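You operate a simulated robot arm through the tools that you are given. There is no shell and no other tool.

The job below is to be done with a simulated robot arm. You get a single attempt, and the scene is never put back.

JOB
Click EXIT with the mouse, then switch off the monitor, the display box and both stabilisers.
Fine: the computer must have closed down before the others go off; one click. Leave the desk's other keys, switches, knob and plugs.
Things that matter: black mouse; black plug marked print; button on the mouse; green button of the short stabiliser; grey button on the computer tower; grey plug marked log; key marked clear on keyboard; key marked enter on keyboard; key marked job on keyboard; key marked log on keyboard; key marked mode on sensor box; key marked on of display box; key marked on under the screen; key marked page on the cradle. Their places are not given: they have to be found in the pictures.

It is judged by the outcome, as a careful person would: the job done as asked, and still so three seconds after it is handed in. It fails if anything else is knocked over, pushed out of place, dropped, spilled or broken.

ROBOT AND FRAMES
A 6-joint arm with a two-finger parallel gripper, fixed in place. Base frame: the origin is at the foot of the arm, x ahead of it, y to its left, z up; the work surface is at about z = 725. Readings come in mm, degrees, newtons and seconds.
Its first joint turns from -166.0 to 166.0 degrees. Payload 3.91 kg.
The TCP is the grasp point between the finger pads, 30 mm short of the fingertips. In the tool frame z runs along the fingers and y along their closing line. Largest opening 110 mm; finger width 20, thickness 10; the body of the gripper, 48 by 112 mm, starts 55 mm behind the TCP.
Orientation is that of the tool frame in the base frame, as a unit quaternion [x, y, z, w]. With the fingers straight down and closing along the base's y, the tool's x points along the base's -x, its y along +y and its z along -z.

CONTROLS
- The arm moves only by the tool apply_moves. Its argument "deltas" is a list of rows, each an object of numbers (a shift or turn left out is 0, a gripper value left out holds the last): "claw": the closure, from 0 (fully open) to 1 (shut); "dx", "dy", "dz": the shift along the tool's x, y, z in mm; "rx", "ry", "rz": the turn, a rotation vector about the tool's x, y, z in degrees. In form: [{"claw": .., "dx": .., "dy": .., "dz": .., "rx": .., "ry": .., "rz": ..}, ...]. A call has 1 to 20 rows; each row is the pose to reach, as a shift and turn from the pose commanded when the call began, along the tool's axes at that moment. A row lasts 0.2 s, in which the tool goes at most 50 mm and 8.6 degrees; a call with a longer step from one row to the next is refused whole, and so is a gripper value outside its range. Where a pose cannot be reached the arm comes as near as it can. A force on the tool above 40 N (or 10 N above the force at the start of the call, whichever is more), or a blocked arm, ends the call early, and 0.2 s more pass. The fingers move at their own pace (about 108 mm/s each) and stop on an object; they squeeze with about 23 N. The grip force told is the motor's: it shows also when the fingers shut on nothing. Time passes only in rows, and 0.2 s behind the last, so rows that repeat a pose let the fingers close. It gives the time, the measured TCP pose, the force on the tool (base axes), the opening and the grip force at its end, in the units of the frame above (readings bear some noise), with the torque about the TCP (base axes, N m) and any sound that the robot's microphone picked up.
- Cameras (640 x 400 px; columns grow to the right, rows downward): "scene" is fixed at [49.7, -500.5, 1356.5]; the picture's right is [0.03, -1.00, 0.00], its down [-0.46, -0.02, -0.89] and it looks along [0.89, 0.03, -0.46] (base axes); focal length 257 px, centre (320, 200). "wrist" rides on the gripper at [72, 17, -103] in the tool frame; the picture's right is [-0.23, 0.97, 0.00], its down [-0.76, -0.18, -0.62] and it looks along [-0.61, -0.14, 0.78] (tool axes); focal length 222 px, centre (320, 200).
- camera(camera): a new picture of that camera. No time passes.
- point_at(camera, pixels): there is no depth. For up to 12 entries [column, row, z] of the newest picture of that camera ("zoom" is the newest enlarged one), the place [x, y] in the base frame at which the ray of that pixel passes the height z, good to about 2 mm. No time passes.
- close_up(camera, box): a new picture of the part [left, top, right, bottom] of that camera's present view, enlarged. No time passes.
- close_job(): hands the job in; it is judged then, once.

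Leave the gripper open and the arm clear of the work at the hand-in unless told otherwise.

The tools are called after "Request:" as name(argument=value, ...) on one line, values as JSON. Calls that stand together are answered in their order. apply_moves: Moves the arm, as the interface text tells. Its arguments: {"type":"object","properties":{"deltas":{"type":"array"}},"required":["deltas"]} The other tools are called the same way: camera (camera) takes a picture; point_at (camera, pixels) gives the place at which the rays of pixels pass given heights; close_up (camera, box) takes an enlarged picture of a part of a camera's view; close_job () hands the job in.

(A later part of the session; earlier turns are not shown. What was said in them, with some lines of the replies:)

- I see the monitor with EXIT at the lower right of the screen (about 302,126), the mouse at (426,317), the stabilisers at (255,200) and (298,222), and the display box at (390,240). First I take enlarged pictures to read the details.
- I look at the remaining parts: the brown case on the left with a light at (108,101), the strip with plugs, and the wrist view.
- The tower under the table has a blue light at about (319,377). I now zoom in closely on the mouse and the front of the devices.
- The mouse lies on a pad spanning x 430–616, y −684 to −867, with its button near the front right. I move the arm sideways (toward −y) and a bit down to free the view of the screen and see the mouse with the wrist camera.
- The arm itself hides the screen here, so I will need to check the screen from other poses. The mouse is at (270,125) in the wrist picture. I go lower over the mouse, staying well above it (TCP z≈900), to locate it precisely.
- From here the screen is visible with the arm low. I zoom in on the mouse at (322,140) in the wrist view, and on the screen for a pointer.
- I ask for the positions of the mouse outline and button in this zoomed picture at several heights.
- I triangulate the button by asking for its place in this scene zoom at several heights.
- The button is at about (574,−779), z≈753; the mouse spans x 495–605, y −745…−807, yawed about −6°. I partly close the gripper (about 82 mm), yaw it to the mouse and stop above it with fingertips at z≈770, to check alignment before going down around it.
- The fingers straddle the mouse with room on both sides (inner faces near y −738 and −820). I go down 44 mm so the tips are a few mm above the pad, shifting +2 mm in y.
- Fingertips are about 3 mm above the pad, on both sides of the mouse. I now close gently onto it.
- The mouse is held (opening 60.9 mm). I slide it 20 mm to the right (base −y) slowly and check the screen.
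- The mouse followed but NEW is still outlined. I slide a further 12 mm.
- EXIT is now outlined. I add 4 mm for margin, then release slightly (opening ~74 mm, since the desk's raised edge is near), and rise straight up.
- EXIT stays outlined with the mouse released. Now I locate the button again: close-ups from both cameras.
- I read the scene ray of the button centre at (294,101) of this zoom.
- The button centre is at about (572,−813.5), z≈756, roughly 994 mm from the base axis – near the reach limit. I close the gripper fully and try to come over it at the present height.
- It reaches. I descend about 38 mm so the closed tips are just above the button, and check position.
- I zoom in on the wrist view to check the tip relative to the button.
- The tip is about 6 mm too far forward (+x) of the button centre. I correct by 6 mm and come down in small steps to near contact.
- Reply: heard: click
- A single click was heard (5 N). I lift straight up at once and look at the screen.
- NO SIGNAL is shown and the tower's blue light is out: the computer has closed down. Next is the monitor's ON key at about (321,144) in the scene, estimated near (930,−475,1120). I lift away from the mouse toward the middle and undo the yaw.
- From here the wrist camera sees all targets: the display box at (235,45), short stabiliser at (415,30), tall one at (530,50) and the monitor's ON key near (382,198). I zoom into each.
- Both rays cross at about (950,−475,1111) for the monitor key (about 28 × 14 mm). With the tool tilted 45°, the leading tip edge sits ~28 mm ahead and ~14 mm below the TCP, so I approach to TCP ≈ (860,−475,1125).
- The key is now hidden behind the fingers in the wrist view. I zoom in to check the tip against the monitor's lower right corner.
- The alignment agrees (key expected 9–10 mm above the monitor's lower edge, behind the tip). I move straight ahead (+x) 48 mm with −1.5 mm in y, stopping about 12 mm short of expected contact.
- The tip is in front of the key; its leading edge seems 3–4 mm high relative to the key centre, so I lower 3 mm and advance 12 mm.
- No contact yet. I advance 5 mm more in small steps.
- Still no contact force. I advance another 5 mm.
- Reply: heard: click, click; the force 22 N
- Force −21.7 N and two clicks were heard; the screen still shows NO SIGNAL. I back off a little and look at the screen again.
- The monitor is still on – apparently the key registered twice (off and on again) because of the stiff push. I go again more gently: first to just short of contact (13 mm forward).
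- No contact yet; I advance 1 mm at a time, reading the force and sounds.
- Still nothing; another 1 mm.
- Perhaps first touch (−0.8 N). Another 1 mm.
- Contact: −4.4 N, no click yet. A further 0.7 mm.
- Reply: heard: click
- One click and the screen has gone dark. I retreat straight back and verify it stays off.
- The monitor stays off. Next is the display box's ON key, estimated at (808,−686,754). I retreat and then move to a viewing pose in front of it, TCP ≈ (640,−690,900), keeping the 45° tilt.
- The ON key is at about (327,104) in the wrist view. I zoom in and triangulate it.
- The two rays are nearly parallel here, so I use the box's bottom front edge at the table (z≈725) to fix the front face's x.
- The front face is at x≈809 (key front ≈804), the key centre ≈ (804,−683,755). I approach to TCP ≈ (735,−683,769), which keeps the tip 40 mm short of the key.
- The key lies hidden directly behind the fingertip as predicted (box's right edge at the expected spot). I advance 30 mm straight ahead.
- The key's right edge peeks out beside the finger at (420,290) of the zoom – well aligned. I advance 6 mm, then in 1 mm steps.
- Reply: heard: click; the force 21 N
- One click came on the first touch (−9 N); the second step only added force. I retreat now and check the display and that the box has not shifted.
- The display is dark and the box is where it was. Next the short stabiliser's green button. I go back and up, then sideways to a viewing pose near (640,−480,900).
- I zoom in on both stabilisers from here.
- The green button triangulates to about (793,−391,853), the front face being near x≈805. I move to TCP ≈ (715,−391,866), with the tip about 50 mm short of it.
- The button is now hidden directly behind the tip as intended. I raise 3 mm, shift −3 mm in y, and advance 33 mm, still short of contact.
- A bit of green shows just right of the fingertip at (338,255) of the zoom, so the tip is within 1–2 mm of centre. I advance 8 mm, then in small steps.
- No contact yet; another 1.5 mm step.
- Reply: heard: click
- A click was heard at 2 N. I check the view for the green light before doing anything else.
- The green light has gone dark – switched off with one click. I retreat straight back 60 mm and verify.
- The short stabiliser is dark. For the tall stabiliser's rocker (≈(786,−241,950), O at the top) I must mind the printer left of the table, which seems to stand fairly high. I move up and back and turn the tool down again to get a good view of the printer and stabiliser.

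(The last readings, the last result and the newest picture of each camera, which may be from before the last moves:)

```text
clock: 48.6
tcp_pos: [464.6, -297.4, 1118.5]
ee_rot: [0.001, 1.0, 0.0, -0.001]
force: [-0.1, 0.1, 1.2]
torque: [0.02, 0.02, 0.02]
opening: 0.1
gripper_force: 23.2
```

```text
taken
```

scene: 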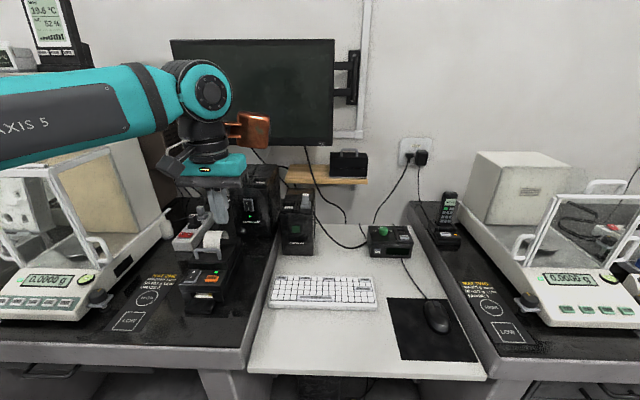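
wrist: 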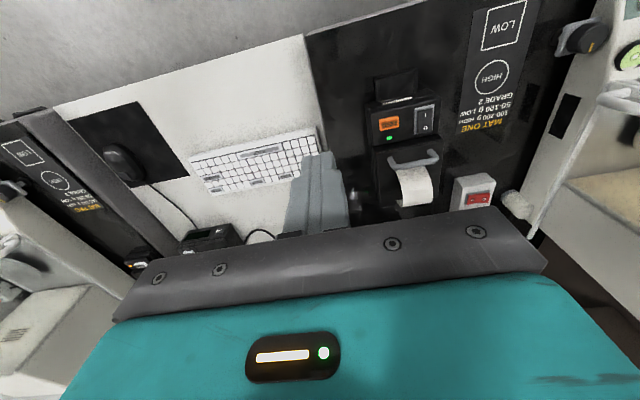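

Good view of printer and stabiliser. I zoom in on both pictures to work out the printer's height.

Request:
close_up(camera="wrist", box=[350, 60, 510, 220])

Request:
point_at(camera="wrist", pixels=[[390, 123, 860], [390, 123, 880], [412, 170, 900], [412, 170, 920], [412, 170, 940], [437, 152, 900], [437, 152, 920], [437, 152, 940], [371, 205, 900], [371, 205, 920]])

Request:
close_up(camera="scene", box=[165, 180, 325, 320])

```text
2.50 times, centred on (430, 140) of wrist
```

zoom: 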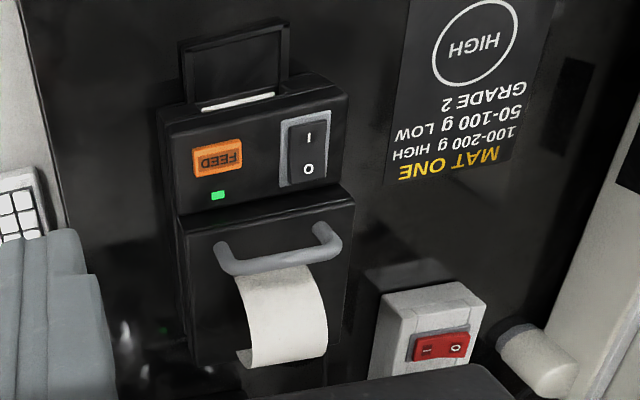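

```text
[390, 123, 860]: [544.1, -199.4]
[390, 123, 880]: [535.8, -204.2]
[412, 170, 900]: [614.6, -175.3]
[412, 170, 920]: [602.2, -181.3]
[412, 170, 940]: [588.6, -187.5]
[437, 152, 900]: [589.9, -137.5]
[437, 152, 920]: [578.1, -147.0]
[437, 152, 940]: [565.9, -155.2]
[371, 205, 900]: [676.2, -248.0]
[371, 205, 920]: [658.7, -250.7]
```

```text
2.86 times, centred on (245, 250) of scene
```

zoom: 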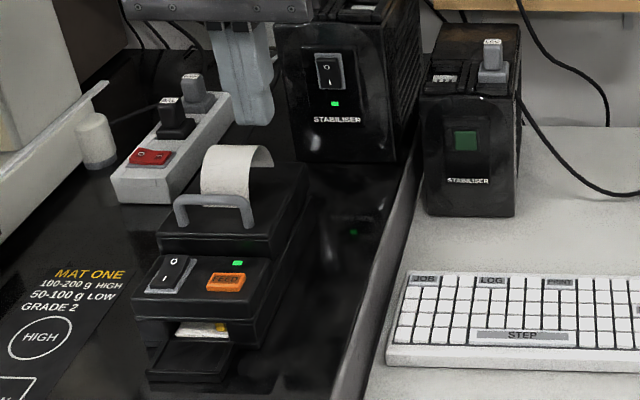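

I compare the handle corners, FEED and paper in the scene view at the same heights.

Request:
point_at(camera="scene", pixels=[[212.1, 278.7, 860], [212.1, 278.7, 880], [196, 250, 900], [196, 250, 920], [196, 250, 940], [218.8, 249, 900], [218.8, 249, 920], [206.5, 231.8, 920], [206.5, 231.8, 940], [206.5, 231.8, 960], [225.8, 231.8, 940], [225.8, 231.8, 960]])

Request:
point_at(camera="wrist", pixels=[[434, 152.8, 900], [434, 152.8, 920], [434, 152.8, 940], [390.8, 160, 900], [390.8, 160, 920], [390.8, 160, 940], [427, 170, 920], [427, 170, 940], [400, 176, 920], [400, 176, 940], [345, 45, 800]])

```text
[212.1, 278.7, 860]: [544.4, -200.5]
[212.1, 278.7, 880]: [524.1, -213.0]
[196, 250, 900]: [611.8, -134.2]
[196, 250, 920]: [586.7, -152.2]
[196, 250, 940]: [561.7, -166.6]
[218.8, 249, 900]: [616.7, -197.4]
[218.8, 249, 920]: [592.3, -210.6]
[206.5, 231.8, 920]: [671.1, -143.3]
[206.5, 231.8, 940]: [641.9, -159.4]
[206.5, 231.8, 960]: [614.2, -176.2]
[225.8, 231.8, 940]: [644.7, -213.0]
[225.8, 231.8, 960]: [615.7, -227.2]
```

```text
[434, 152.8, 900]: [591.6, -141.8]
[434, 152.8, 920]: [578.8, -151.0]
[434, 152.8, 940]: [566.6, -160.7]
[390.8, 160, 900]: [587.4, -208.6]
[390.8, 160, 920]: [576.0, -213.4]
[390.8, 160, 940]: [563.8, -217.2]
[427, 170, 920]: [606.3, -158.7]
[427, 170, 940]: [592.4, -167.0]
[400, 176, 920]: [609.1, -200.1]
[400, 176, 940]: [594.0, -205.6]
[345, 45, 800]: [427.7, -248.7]
```

The printer's handle tops out near z≈930 and its paper near 950–960 (x≤640, y −160…−215). I'll therefore use a steeper tool (30° tilt), which keeps the wrist camera ≥1010 mm high there. First to a viewing pose at TCP ≈ (680,−300,1000), right of the printer.

Request:
apply_moves(deltas=[{"dx": -36, "dy": -1, "dz": 10, "ry": -5}, {"dx": -74, "dy": -2, "dz": 28, "ry": -12}, {"dx": -112, "dy": -3, "dz": 50, "ry": -19}, {"dx": -150, "dy": -3, "dz": 75, "ry": -26}, {"dx": -185, "dy": -3, "dz": 100, "ry": -30}, {"dx": -215, "dy": -3, "dz": 118, "ry": -30}, {"dx": -215, "dy": -3, "dz": 118, "ry": -30}])

Request:
camera(camera="wrist")

Request:
camera(camera="scene")

Request:
close_up(camera="wrist", box=[330, 80, 530, 240])

```text
clock: 50.2
tcp_pos: [682.5, -303.2, 997.2]
ee_rot: [0.0, 0.966, 0.0, 0.26]
force: [-0.2, -0.1, 0.8]
torque: [0.02, 0.02, -0.02]
opening: 0.3
gripper_force: 22.0
```

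```text
taken
```

wrist: 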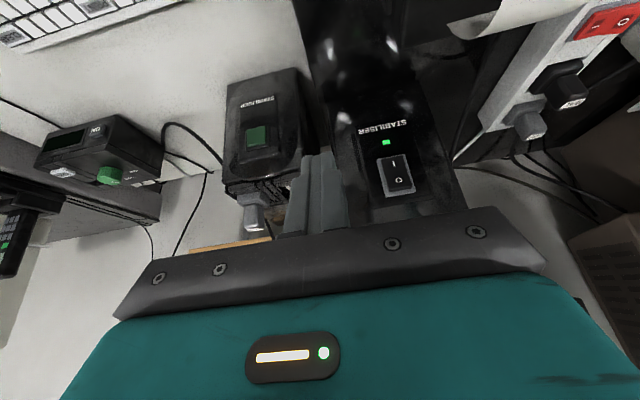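

```text
taken
```

scene: 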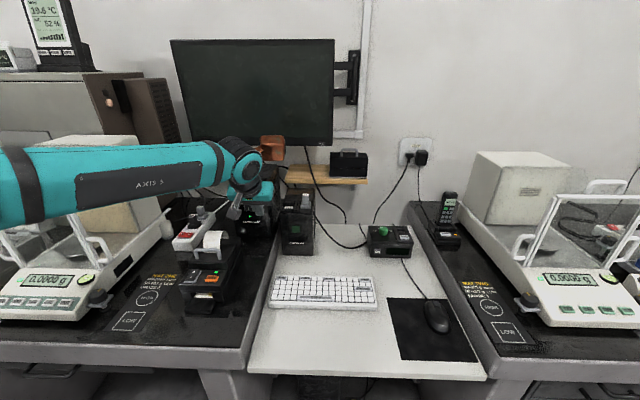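

```text
2.50 times, centred on (430, 160) of wrist
```

zoom: 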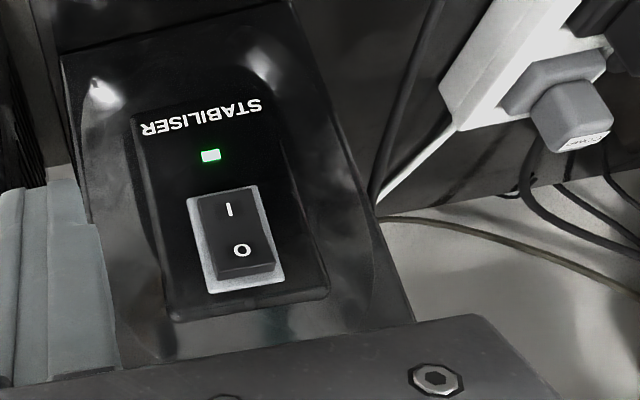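

The rocker is clearly visible: I at (393,164), O at (399,180) in the wrist picture. I triangulate the O mark with both cameras.

Request:
point_at(camera="wrist", pixels=[[398.8, 180, 970], [398.8, 180, 960], [398.8, 180, 950], [393.6, 164, 950], [393.6, 164, 940], [396.8, 172.8, 950]])

Request:
point_at(camera="scene", pixels=[[247.3, 203.9, 970], [247.3, 203.9, 960], [247.3, 203.9, 950], [248.7, 208.6, 950], [248.7, 208.6, 940], [248.7, 206, 950]])

```text
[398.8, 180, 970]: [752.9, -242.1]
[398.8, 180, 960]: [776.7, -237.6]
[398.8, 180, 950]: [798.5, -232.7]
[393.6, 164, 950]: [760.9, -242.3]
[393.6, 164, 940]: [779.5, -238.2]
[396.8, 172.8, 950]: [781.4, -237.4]
```

```text
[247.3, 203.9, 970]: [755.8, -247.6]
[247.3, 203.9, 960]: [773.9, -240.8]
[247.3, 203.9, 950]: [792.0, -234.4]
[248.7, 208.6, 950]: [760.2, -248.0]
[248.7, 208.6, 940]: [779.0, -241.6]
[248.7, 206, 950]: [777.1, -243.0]
```

The O mark is at about (784,−239,956), rocker centre z≈947. I aim the leading edge at z≈960: pre-approach TCP ≈ (715,−239,981), about 43 mm short.

Request:
apply_moves(deltas=[{"dx": -7, "dy": 22, "dz": 10}, {"dx": -14, "dy": 44, "dz": 20}, {"dx": -20.1, "dy": 64, "dz": 30.1}, {"dx": -20.1, "dy": 64, "dz": 30.1}])

Request:
camera(camera="wrist")

Request:
close_up(camera="wrist", box=[230, 80, 430, 240])

Request:
close_up(camera="scene", box=[165, 120, 325, 260])

```text
clock: 51.2
tcp_pos: [714.7, -240.8, 983.6]
ee_rot: [0.001, 0.966, 0.0, 0.259]
force: [0.1, -0.7, -0.5]
torque: [-0.04, -0.01, -0.04]
opening: 0.0
gripper_force: 22.6
```

```text
taken
```

wrist: 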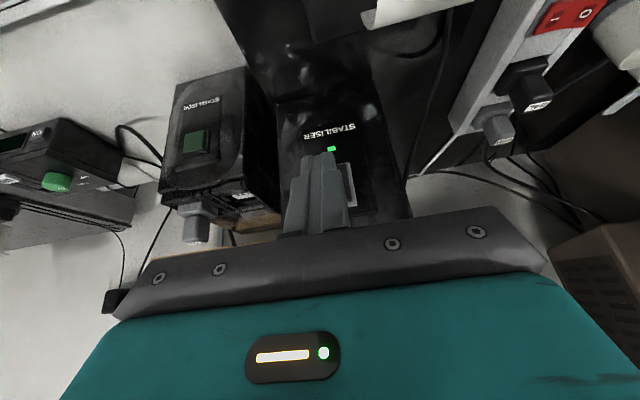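

```text
2.50 times, centred on (330, 160) of wrist
```

zoom: 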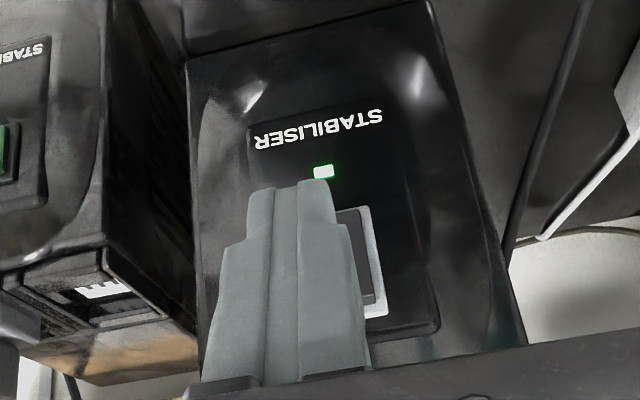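

```text
2.86 times, centred on (245, 190) of scene
```

zoom: 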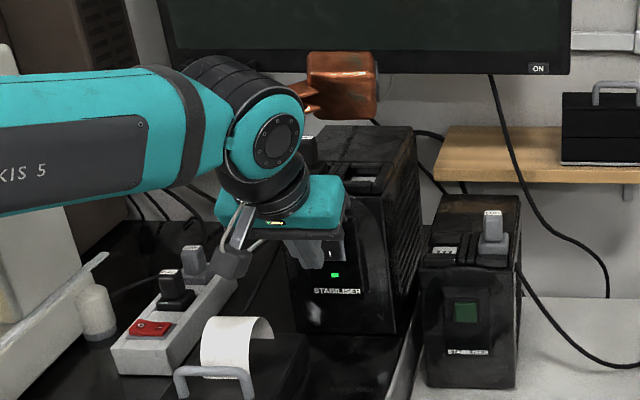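

The rocker's housing centre works out to about (788,−235,951), so I shift +4 mm in y, keep the height (leading edge ≈962, on the O half) and advance 32 mm.

Request:
apply_moves(deltas=[{"dx": -10, "dy": 4, "dz": 5.8}, {"dx": -20, "dy": 4, "dz": 11.5}, {"dx": -27.7, "dy": 4, "dz": 16}, {"dx": -27.7, "dy": 4, "dz": 16}])

Request:
close_up(camera="wrist", box=[230, 80, 430, 240])

Request:
close_up(camera="scene", box=[165, 120, 325, 260])

```text
clock: 52.2
tcp_pos: [746.2, -236.1, 984.5]
ee_rot: [0.0, 0.966, 0.0, 0.259]
force: [-0.6, -0.1, 0.1]
torque: [-0.01, 0.03, 0.0]
opening: 0.1
gripper_force: 23.2
```

```text
2.50 times, centred on (330, 160) of wrist
```

zoom: 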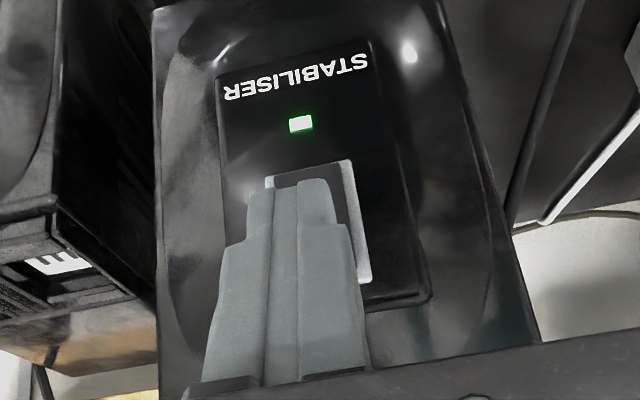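

```text
2.86 times, centred on (245, 190) of scene
```

zoom: 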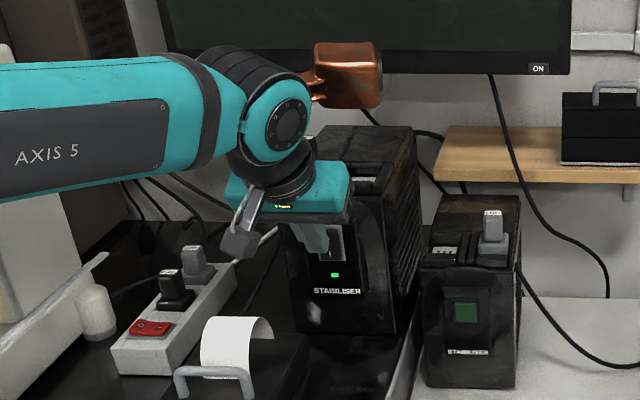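

The tip is over the upper (O) half of the rocker, with the housing centre at about (788,−233,952). I shift +2 mm in y, +2 mm up, and advance 6 mm.

Request:
apply_moves(deltas=[{"dx": -2, "dy": 2, "dz": -1.2}, {"dx": -4.5, "dy": 2, "dz": 0.3}, {"dx": -6.2, "dy": 2, "dz": 1.3}, {"dx": -6.2, "dy": 2, "dz": 1.3}])

Request:
close_up(camera="wrist", box=[270, 100, 390, 220])

```text
clock: 53.2
tcp_pos: [754.1, -234.2, 987.5]
ee_rot: [0.002, 0.966, -0.001, 0.26]
force: [-0.6, -0.7, 0.3]
torque: [0.0, -0.01, 0.05]
opening: 0.1
gripper_force: 23.2
```

```text
3.33 times, centred on (330, 160) of wrist
```

zoom: 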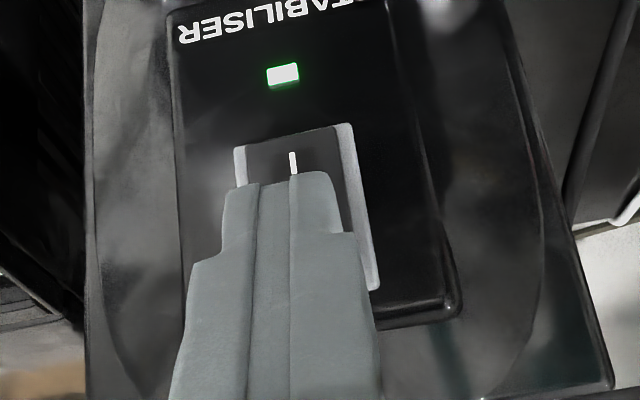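

Well aligned: the I mark is visible below the tip, the tip is on the O half. I advance in small steps.

Request:
apply_moves(deltas=[{"dx": -0.9, "dz": 0.5}, {"dx": -1.73, "dz": 1.0}])

Request:
apply_moves(deltas=[{"dx": -0.9, "dz": 0.5}, {"dx": -1.73, "dz": 1.0}])

```text
clock: 53.8
tcp_pos: [755.5, -233.9, 986.9]
ee_rot: [0.0, 0.966, -0.001, 0.259]
force: [-0.4, -0.1, 0.1]
torque: [0.01, 0.02, -0.01]
opening: 0.2
gripper_force: 22.9
```

```text
clock: 54.4
tcp_pos: [758.7, -234.7, 986.4]
ee_rot: [0.001, 0.966, 0.0, 0.259]
force: [0.3, 0.1, 0.5]
torque: [0.01, -0.02, -0.01]
opening: 0.2
gripper_force: 22.4
```

No contact yet; I continue in 2 mm steps.

Request:
apply_moves(deltas=[{"dx": -0.9, "dz": 0.5}, {"dx": -1.73, "dz": 1.0}])

Request:
apply_moves(deltas=[{"dx": -0.9, "dz": 0.5}, {"dx": -1.73, "dz": 1.0}])

Request:
close_up(camera="wrist", box=[270, 100, 390, 220])

```text
clock: 55.0
tcp_pos: [758.3, -233.7, 985.5]
ee_rot: [-0.001, 0.966, 0.001, 0.259]
force: [-0.2, 0.1, -0.9]
torque: [0.01, 0.0, 0.03]
opening: 0.0
gripper_force: 23.4
```

```text
clock: 55.6
tcp_pos: [761.5, -234.3, 986.9]
ee_rot: [0.0, 0.966, 0.0, 0.258]
force: [1.1, -0.5, -0.3]
torque: [-0.02, 0.0, 0.0]
opening: 0.1
gripper_force: 23.1
```

```text
3.33 times, centred on (330, 160) of wrist
```

zoom: 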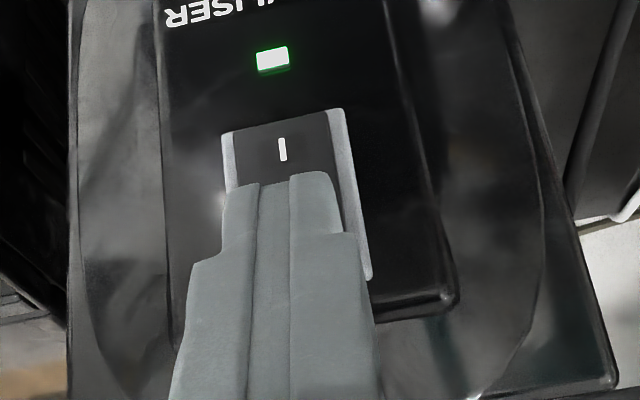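

Still no contact (leading edge ≈785). I continue.

Request:
apply_moves(deltas=[{"dx": -0.9, "dz": 0.5}, {"dx": -1.73, "dz": 1.0}])

Request:
apply_moves(deltas=[{"dx": -0.9, "dz": 0.5}, {"dx": -1.73, "dz": 1.0}])

```text
clock: 56.2
tcp_pos: [764.5, -234.0, 985.7]
ee_rot: [0.0, 0.966, 0.0, 0.259]
force: [-0.5, -0.6, -0.1]
torque: [-0.02, 0.0, 0.01]
opening: 0.0
gripper_force: 22.9
```

```text
clock: 56.8
tcp_pos: [766.0, -232.8, 986.5]
ee_rot: [0.0, 0.966, 0.0, 0.259]
force: [0.4, -0.7, 0.0]
torque: [0.01, -0.04, 0.01]
opening: 0.0
gripper_force: 23.1
```

Request:
apply_moves(deltas=[{"dx": -0.9, "dz": 0.5}, {"dx": -1.73, "dz": 1.0}])

Request:
close_up(camera="wrist", box=[270, 100, 390, 220])

Request:
close_up(camera="scene", box=[205, 150, 305, 250])

```text
clock: 57.4
tcp_pos: [768.2, -232.5, 986.2]
ee_rot: [0.0, 0.966, 0.0, 0.259]
force: [0.0, 0.5, -0.2]
torque: [0.01, 0.0, -0.02]
opening: 0.0
gripper_force: 22.9
```

```text
3.33 times, centred on (330, 160) of wrist
```

zoom: 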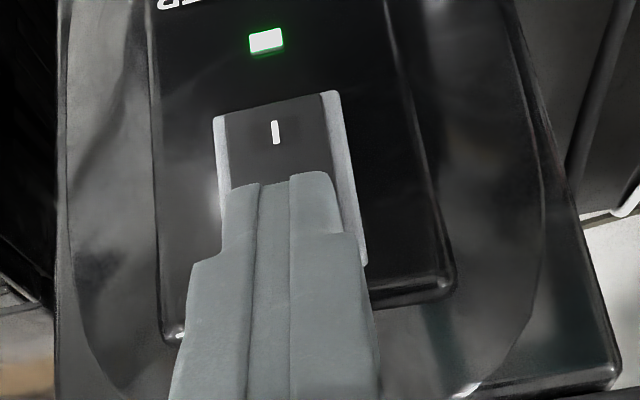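

```text
4.00 times, centred on (255, 200) of scene
```

zoom: 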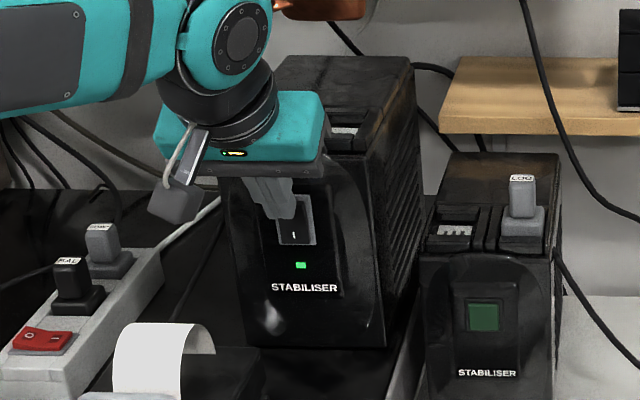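

Still no contact. Re-triangulating from the last three wrist pictures gives the rocker centre at about (803,−233,944), so my leading edge (≈965) is too high, near the housing's top rim. I back off 5 mm and lower 8 mm.

Request:
apply_moves(deltas=[{"dx": 4.3, "dz": -2.5}, {"dx": 6.3, "dz": 1.0}, {"dx": 8.3, "dz": 4.4}, {"dx": 8.3, "dz": 4.4}])

Request:
camera(camera="wrist")

Request:
close_up(camera="wrist", box=[270, 100, 390, 220])

```text
clock: 58.4
tcp_pos: [763.5, -233.4, 978.7]
ee_rot: [0.0, 0.966, 0.0, 0.26]
force: [-0.5, 0.0, 0.1]
torque: [-0.03, -0.03, 0.02]
opening: 0.1
gripper_force: 23.0
```

```text
taken
```

wrist: 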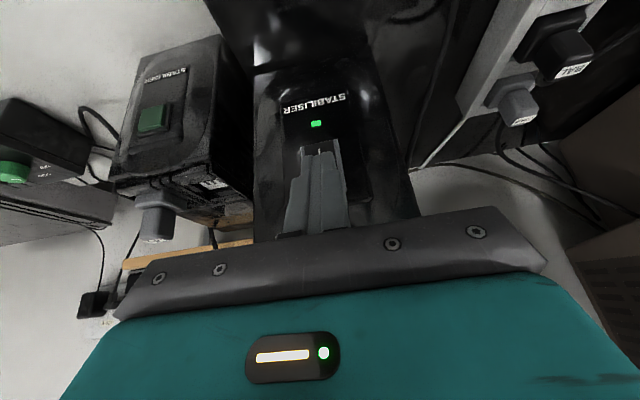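

```text
3.33 times, centred on (330, 160) of wrist
```

zoom: 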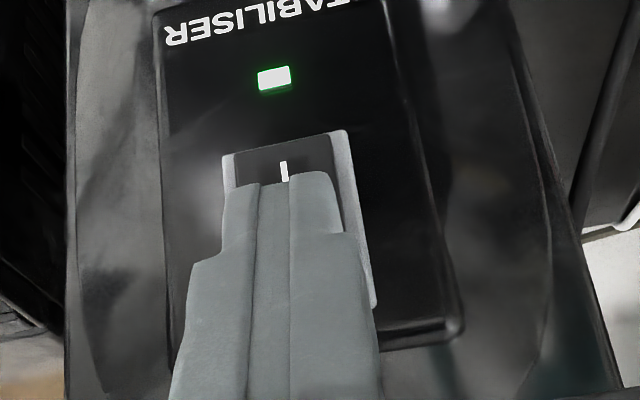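

Now the tip's path meets the rocker about half-way up its O half. I advance in 2 mm steps again.

Request:
apply_moves(deltas=[{"dx": -1.73, "dz": 1.0}, {"dx": -3.46, "dz": 2.0}, {"dx": -4.3, "dz": 2.5}])

Request:
apply_moves(deltas=[{"dx": -0.9, "dz": 0.5}, {"dx": -1.73, "dz": 1.0}])

Request:
apply_moves(deltas=[{"dx": -0.9, "dz": 0.5}, {"dx": -1.73, "dz": 1.0}])

```text
clock: 59.2
tcp_pos: [766.2, -233.4, 978.5]
ee_rot: [0.0, 0.966, 0.0, 0.258]
force: [-2.1, -0.3, -0.6]
torque: [0.01, 0.04, -0.05]
opening: 0.0
gripper_force: 22.7
```

```text
clock: 59.8
tcp_pos: [769.0, -232.8, 977.4]
ee_rot: [-0.001, 0.966, 0.0, 0.26]
force: [0.1, -0.3, 0.1]
torque: [-0.01, 0.01, 0.0]
opening: 0.0
gripper_force: 22.8
```

```text
clock: 60.4
tcp_pos: [770.8, -233.6, 978.3]
ee_rot: [0.0, 0.966, 0.0, 0.258]
force: [-26.7, 2.5, -2.7]
torque: [-0.18, 0.63, 0.12]
opening: 0.1
gripper_force: 23.2
```

A light touch (−2 N), then nothing, then −26.7 N. I look at the rocker and its lamp before pushing more.

Request:
close_up(camera="wrist", box=[270, 100, 390, 220])

Request:
close_up(camera="scene", box=[205, 150, 305, 250])

```text
3.33 times, centred on (330, 160) of wrist
```

zoom: 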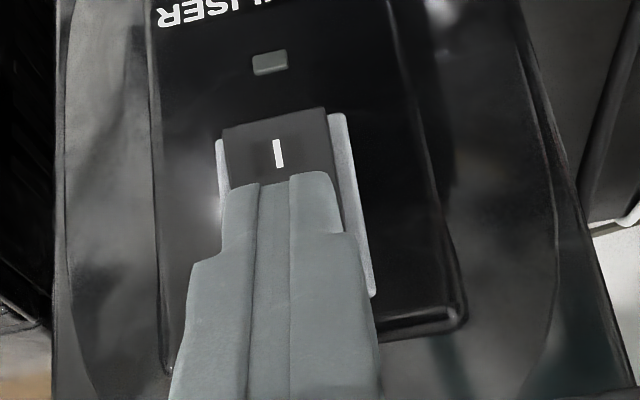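

```text
4.00 times, centred on (255, 200) of scene
```

zoom: 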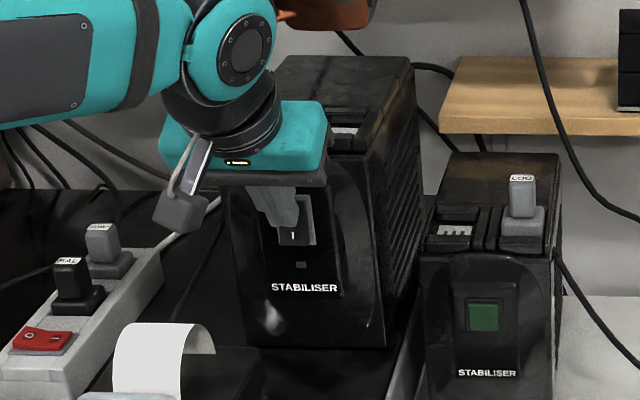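

The rocker has flipped (the I half now stands out) and the lamp is off. I retreat straight back, then up and clear of the devices.

Request:
apply_moves(deltas=[{"dx": 4.3, "dz": -2.5}, {"dx": 17, "dz": -10}, {"dx": 40, "dz": -23}, {"dx": 60, "dz": -35}, {"dx": 60, "dz": -35}])

Request:
camera(camera="wrist")

Request:
camera(camera="scene")

```text
clock: 61.6
tcp_pos: [702.5, -235.9, 977.6]
ee_rot: [0.0, 0.966, 0.001, 0.259]
force: [-0.3, -0.3, 0.1]
torque: [-0.01, -0.03, 0.0]
opening: 0.0
gripper_force: 22.6
```

```text
taken
```

wrist: 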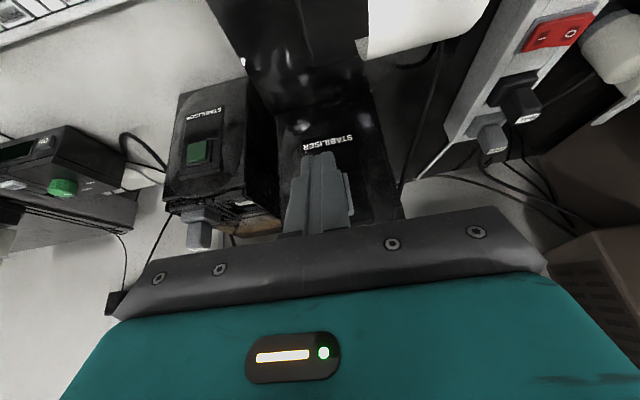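

```text
taken
```

scene: 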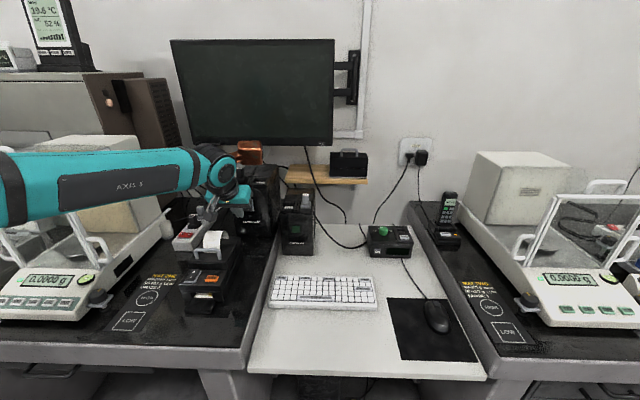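

All four are off now. I rise straight up first, then move back to the clear high starting area, untilting and opening the gripper.

Request:
apply_moves(deltas=[{"dx": -22, "dz": -38}, {"dx": -46, "dz": -80}, {"dx": -70, "dz": -121}, {"dx": -80, "dz": -155, "dy": -10}, {"dx": -66, "dz": -195, "dy": -25, "ry": 4, "claw": 0.9}, {"dx": -48, "dz": -235, "dy": -42, "ry": 11, "claw": 0.7}, {"dx": -28, "dz": -275, "dy": -60, "ry": 18, "claw": 0.5}, {"dx": -6, "dz": -312, "dy": -78, "ry": 25, "claw": 0.3}, {"dx": 16, "dz": -346, "dy": -95, "ry": 30, "claw": 0.1}, {"dx": 36, "dz": -376, "dy": -110, "ry": 30, "claw": 0}, {"dx": 36, "dz": -376, "dy": -110, "ry": 30, "claw": 0}, {"dx": 36, "dz": -376, "dy": -110, "ry": 30, "claw": 0}])

Request:
camera(camera="scene")

Request:
camera(camera="wrist")

```text
clock: 64.2
tcp_pos: [482.1, -341.5, 1284.5]
ee_rot: [0.001, 1.0, 0.0, 0.0]
force: [-0.5, 0.2, 0.7]
torque: [0.03, 0.03, 0.0]
opening: 109.9
gripper_force: 0.1
```

```text
taken
```

scene: 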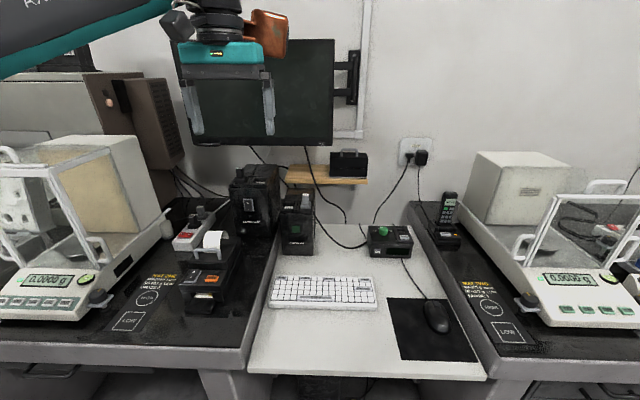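

```text
taken
```

wrist: 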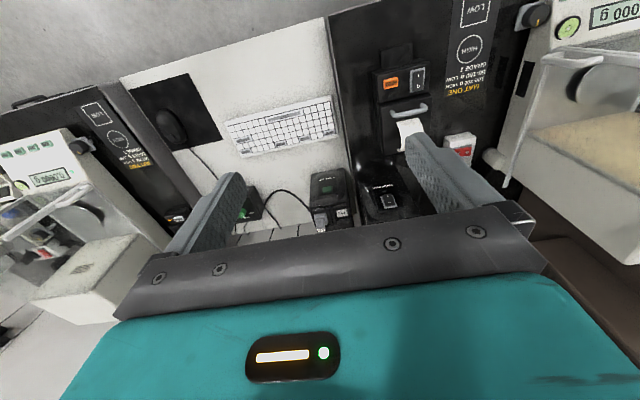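

The arm is back, clear, gripper open. I check everything with close-ups before handing in.

Request:
close_up(camera="scene", box=[220, 150, 340, 260])

Request:
close_up(camera="scene", box=[280, 120, 470, 260])

Request:
close_up(camera="scene", box=[170, 195, 270, 320])

Request:
close_up(camera="scene", box=[160, 300, 480, 400])

Request:
close_up(camera="scene", box=[165, 30, 345, 150])

```text
3.64 times, centred on (280, 205) of scene
```

zoom: 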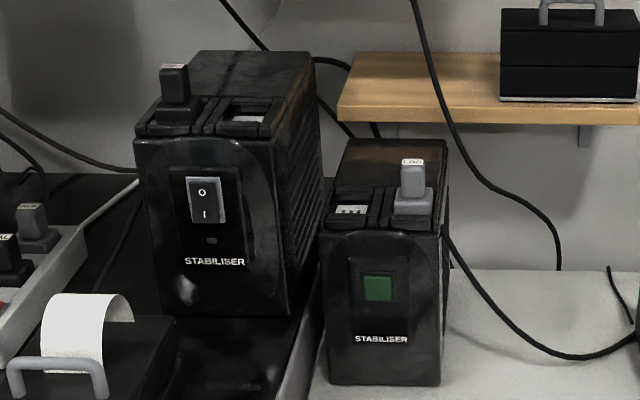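

```text
2.86 times, centred on (375, 190) of scene
```

zoom: 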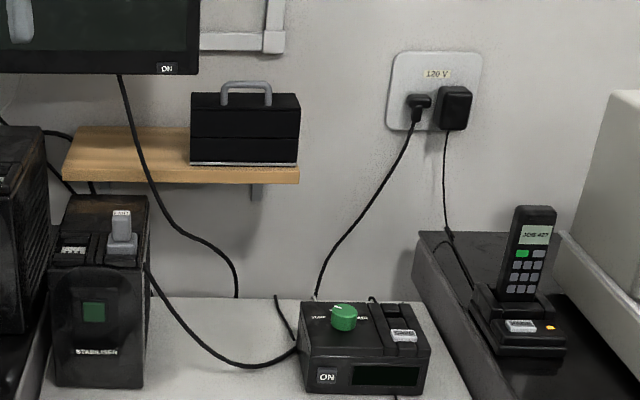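

```text
3.20 times, centred on (220, 258) of scene
```

zoom: 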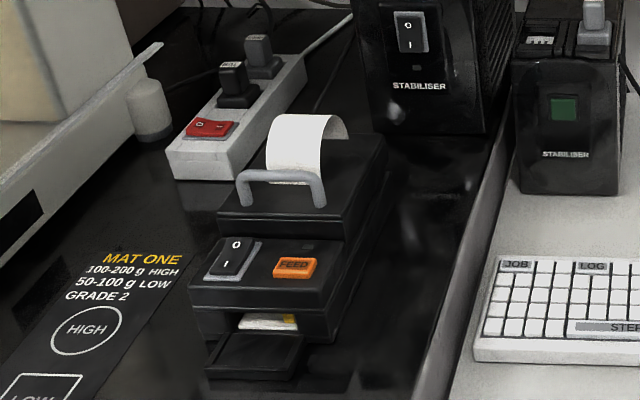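

```text
2.00 times, centred on (320, 350) of scene
```

zoom: 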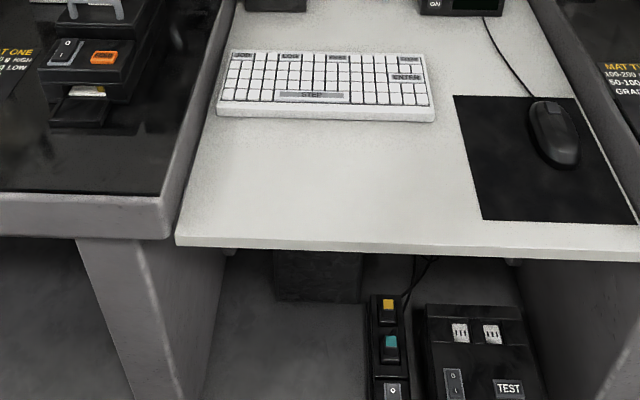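

```text
3.33 times, centred on (255, 90) of scene
```

zoom: 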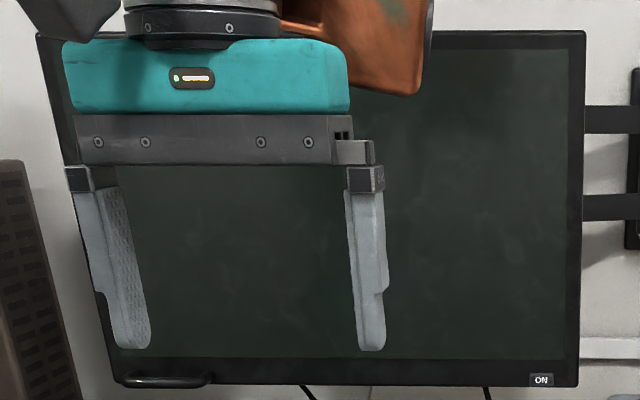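

The tower's light is out and the monitor and display box are dark. Both stabilisers are off, with the tall one's rocker on O and its lamp out. The printer's lamp also went out, presumably because a stabiliser feeds it; I did not touch its switch. The devices, plugs, keyboard and knob look where they were, and the mouse moved only along its pad. The mouse was clicked once. The monitor key did register twice on my first push, after the computer had closed down, so I pressed it once more to switch it off. I hand the job in.

Request:
close_job()

```text
The job is handed in.
```

I clicked EXIT once with the mouse and waited until the computer had closed down: the screen read NO SIGNAL and the tower's blue light went out. After that I switched off the monitor, the display box, the short stabiliser and the tall stabiliser. The last pictures showed all four dark.

- **Monitor key:** my first push on it registered twice, switching it off and back on. I pressed once more, gently, and it stayed off. This was all after the computer had closed down.
- **Printer lamp:** it went out as well, most likely because the printer takes its power from one of the stabilisers. I didn't touch its switch.
- **Mouse:** I slid it about 36 mm to the right on its pad to reach EXIT and left it there.

I didn't touch any other key, switch, knob or plug, and nothing else looked moved in the last pictures. I handed the job in with the gripper open and the arm raised clear.
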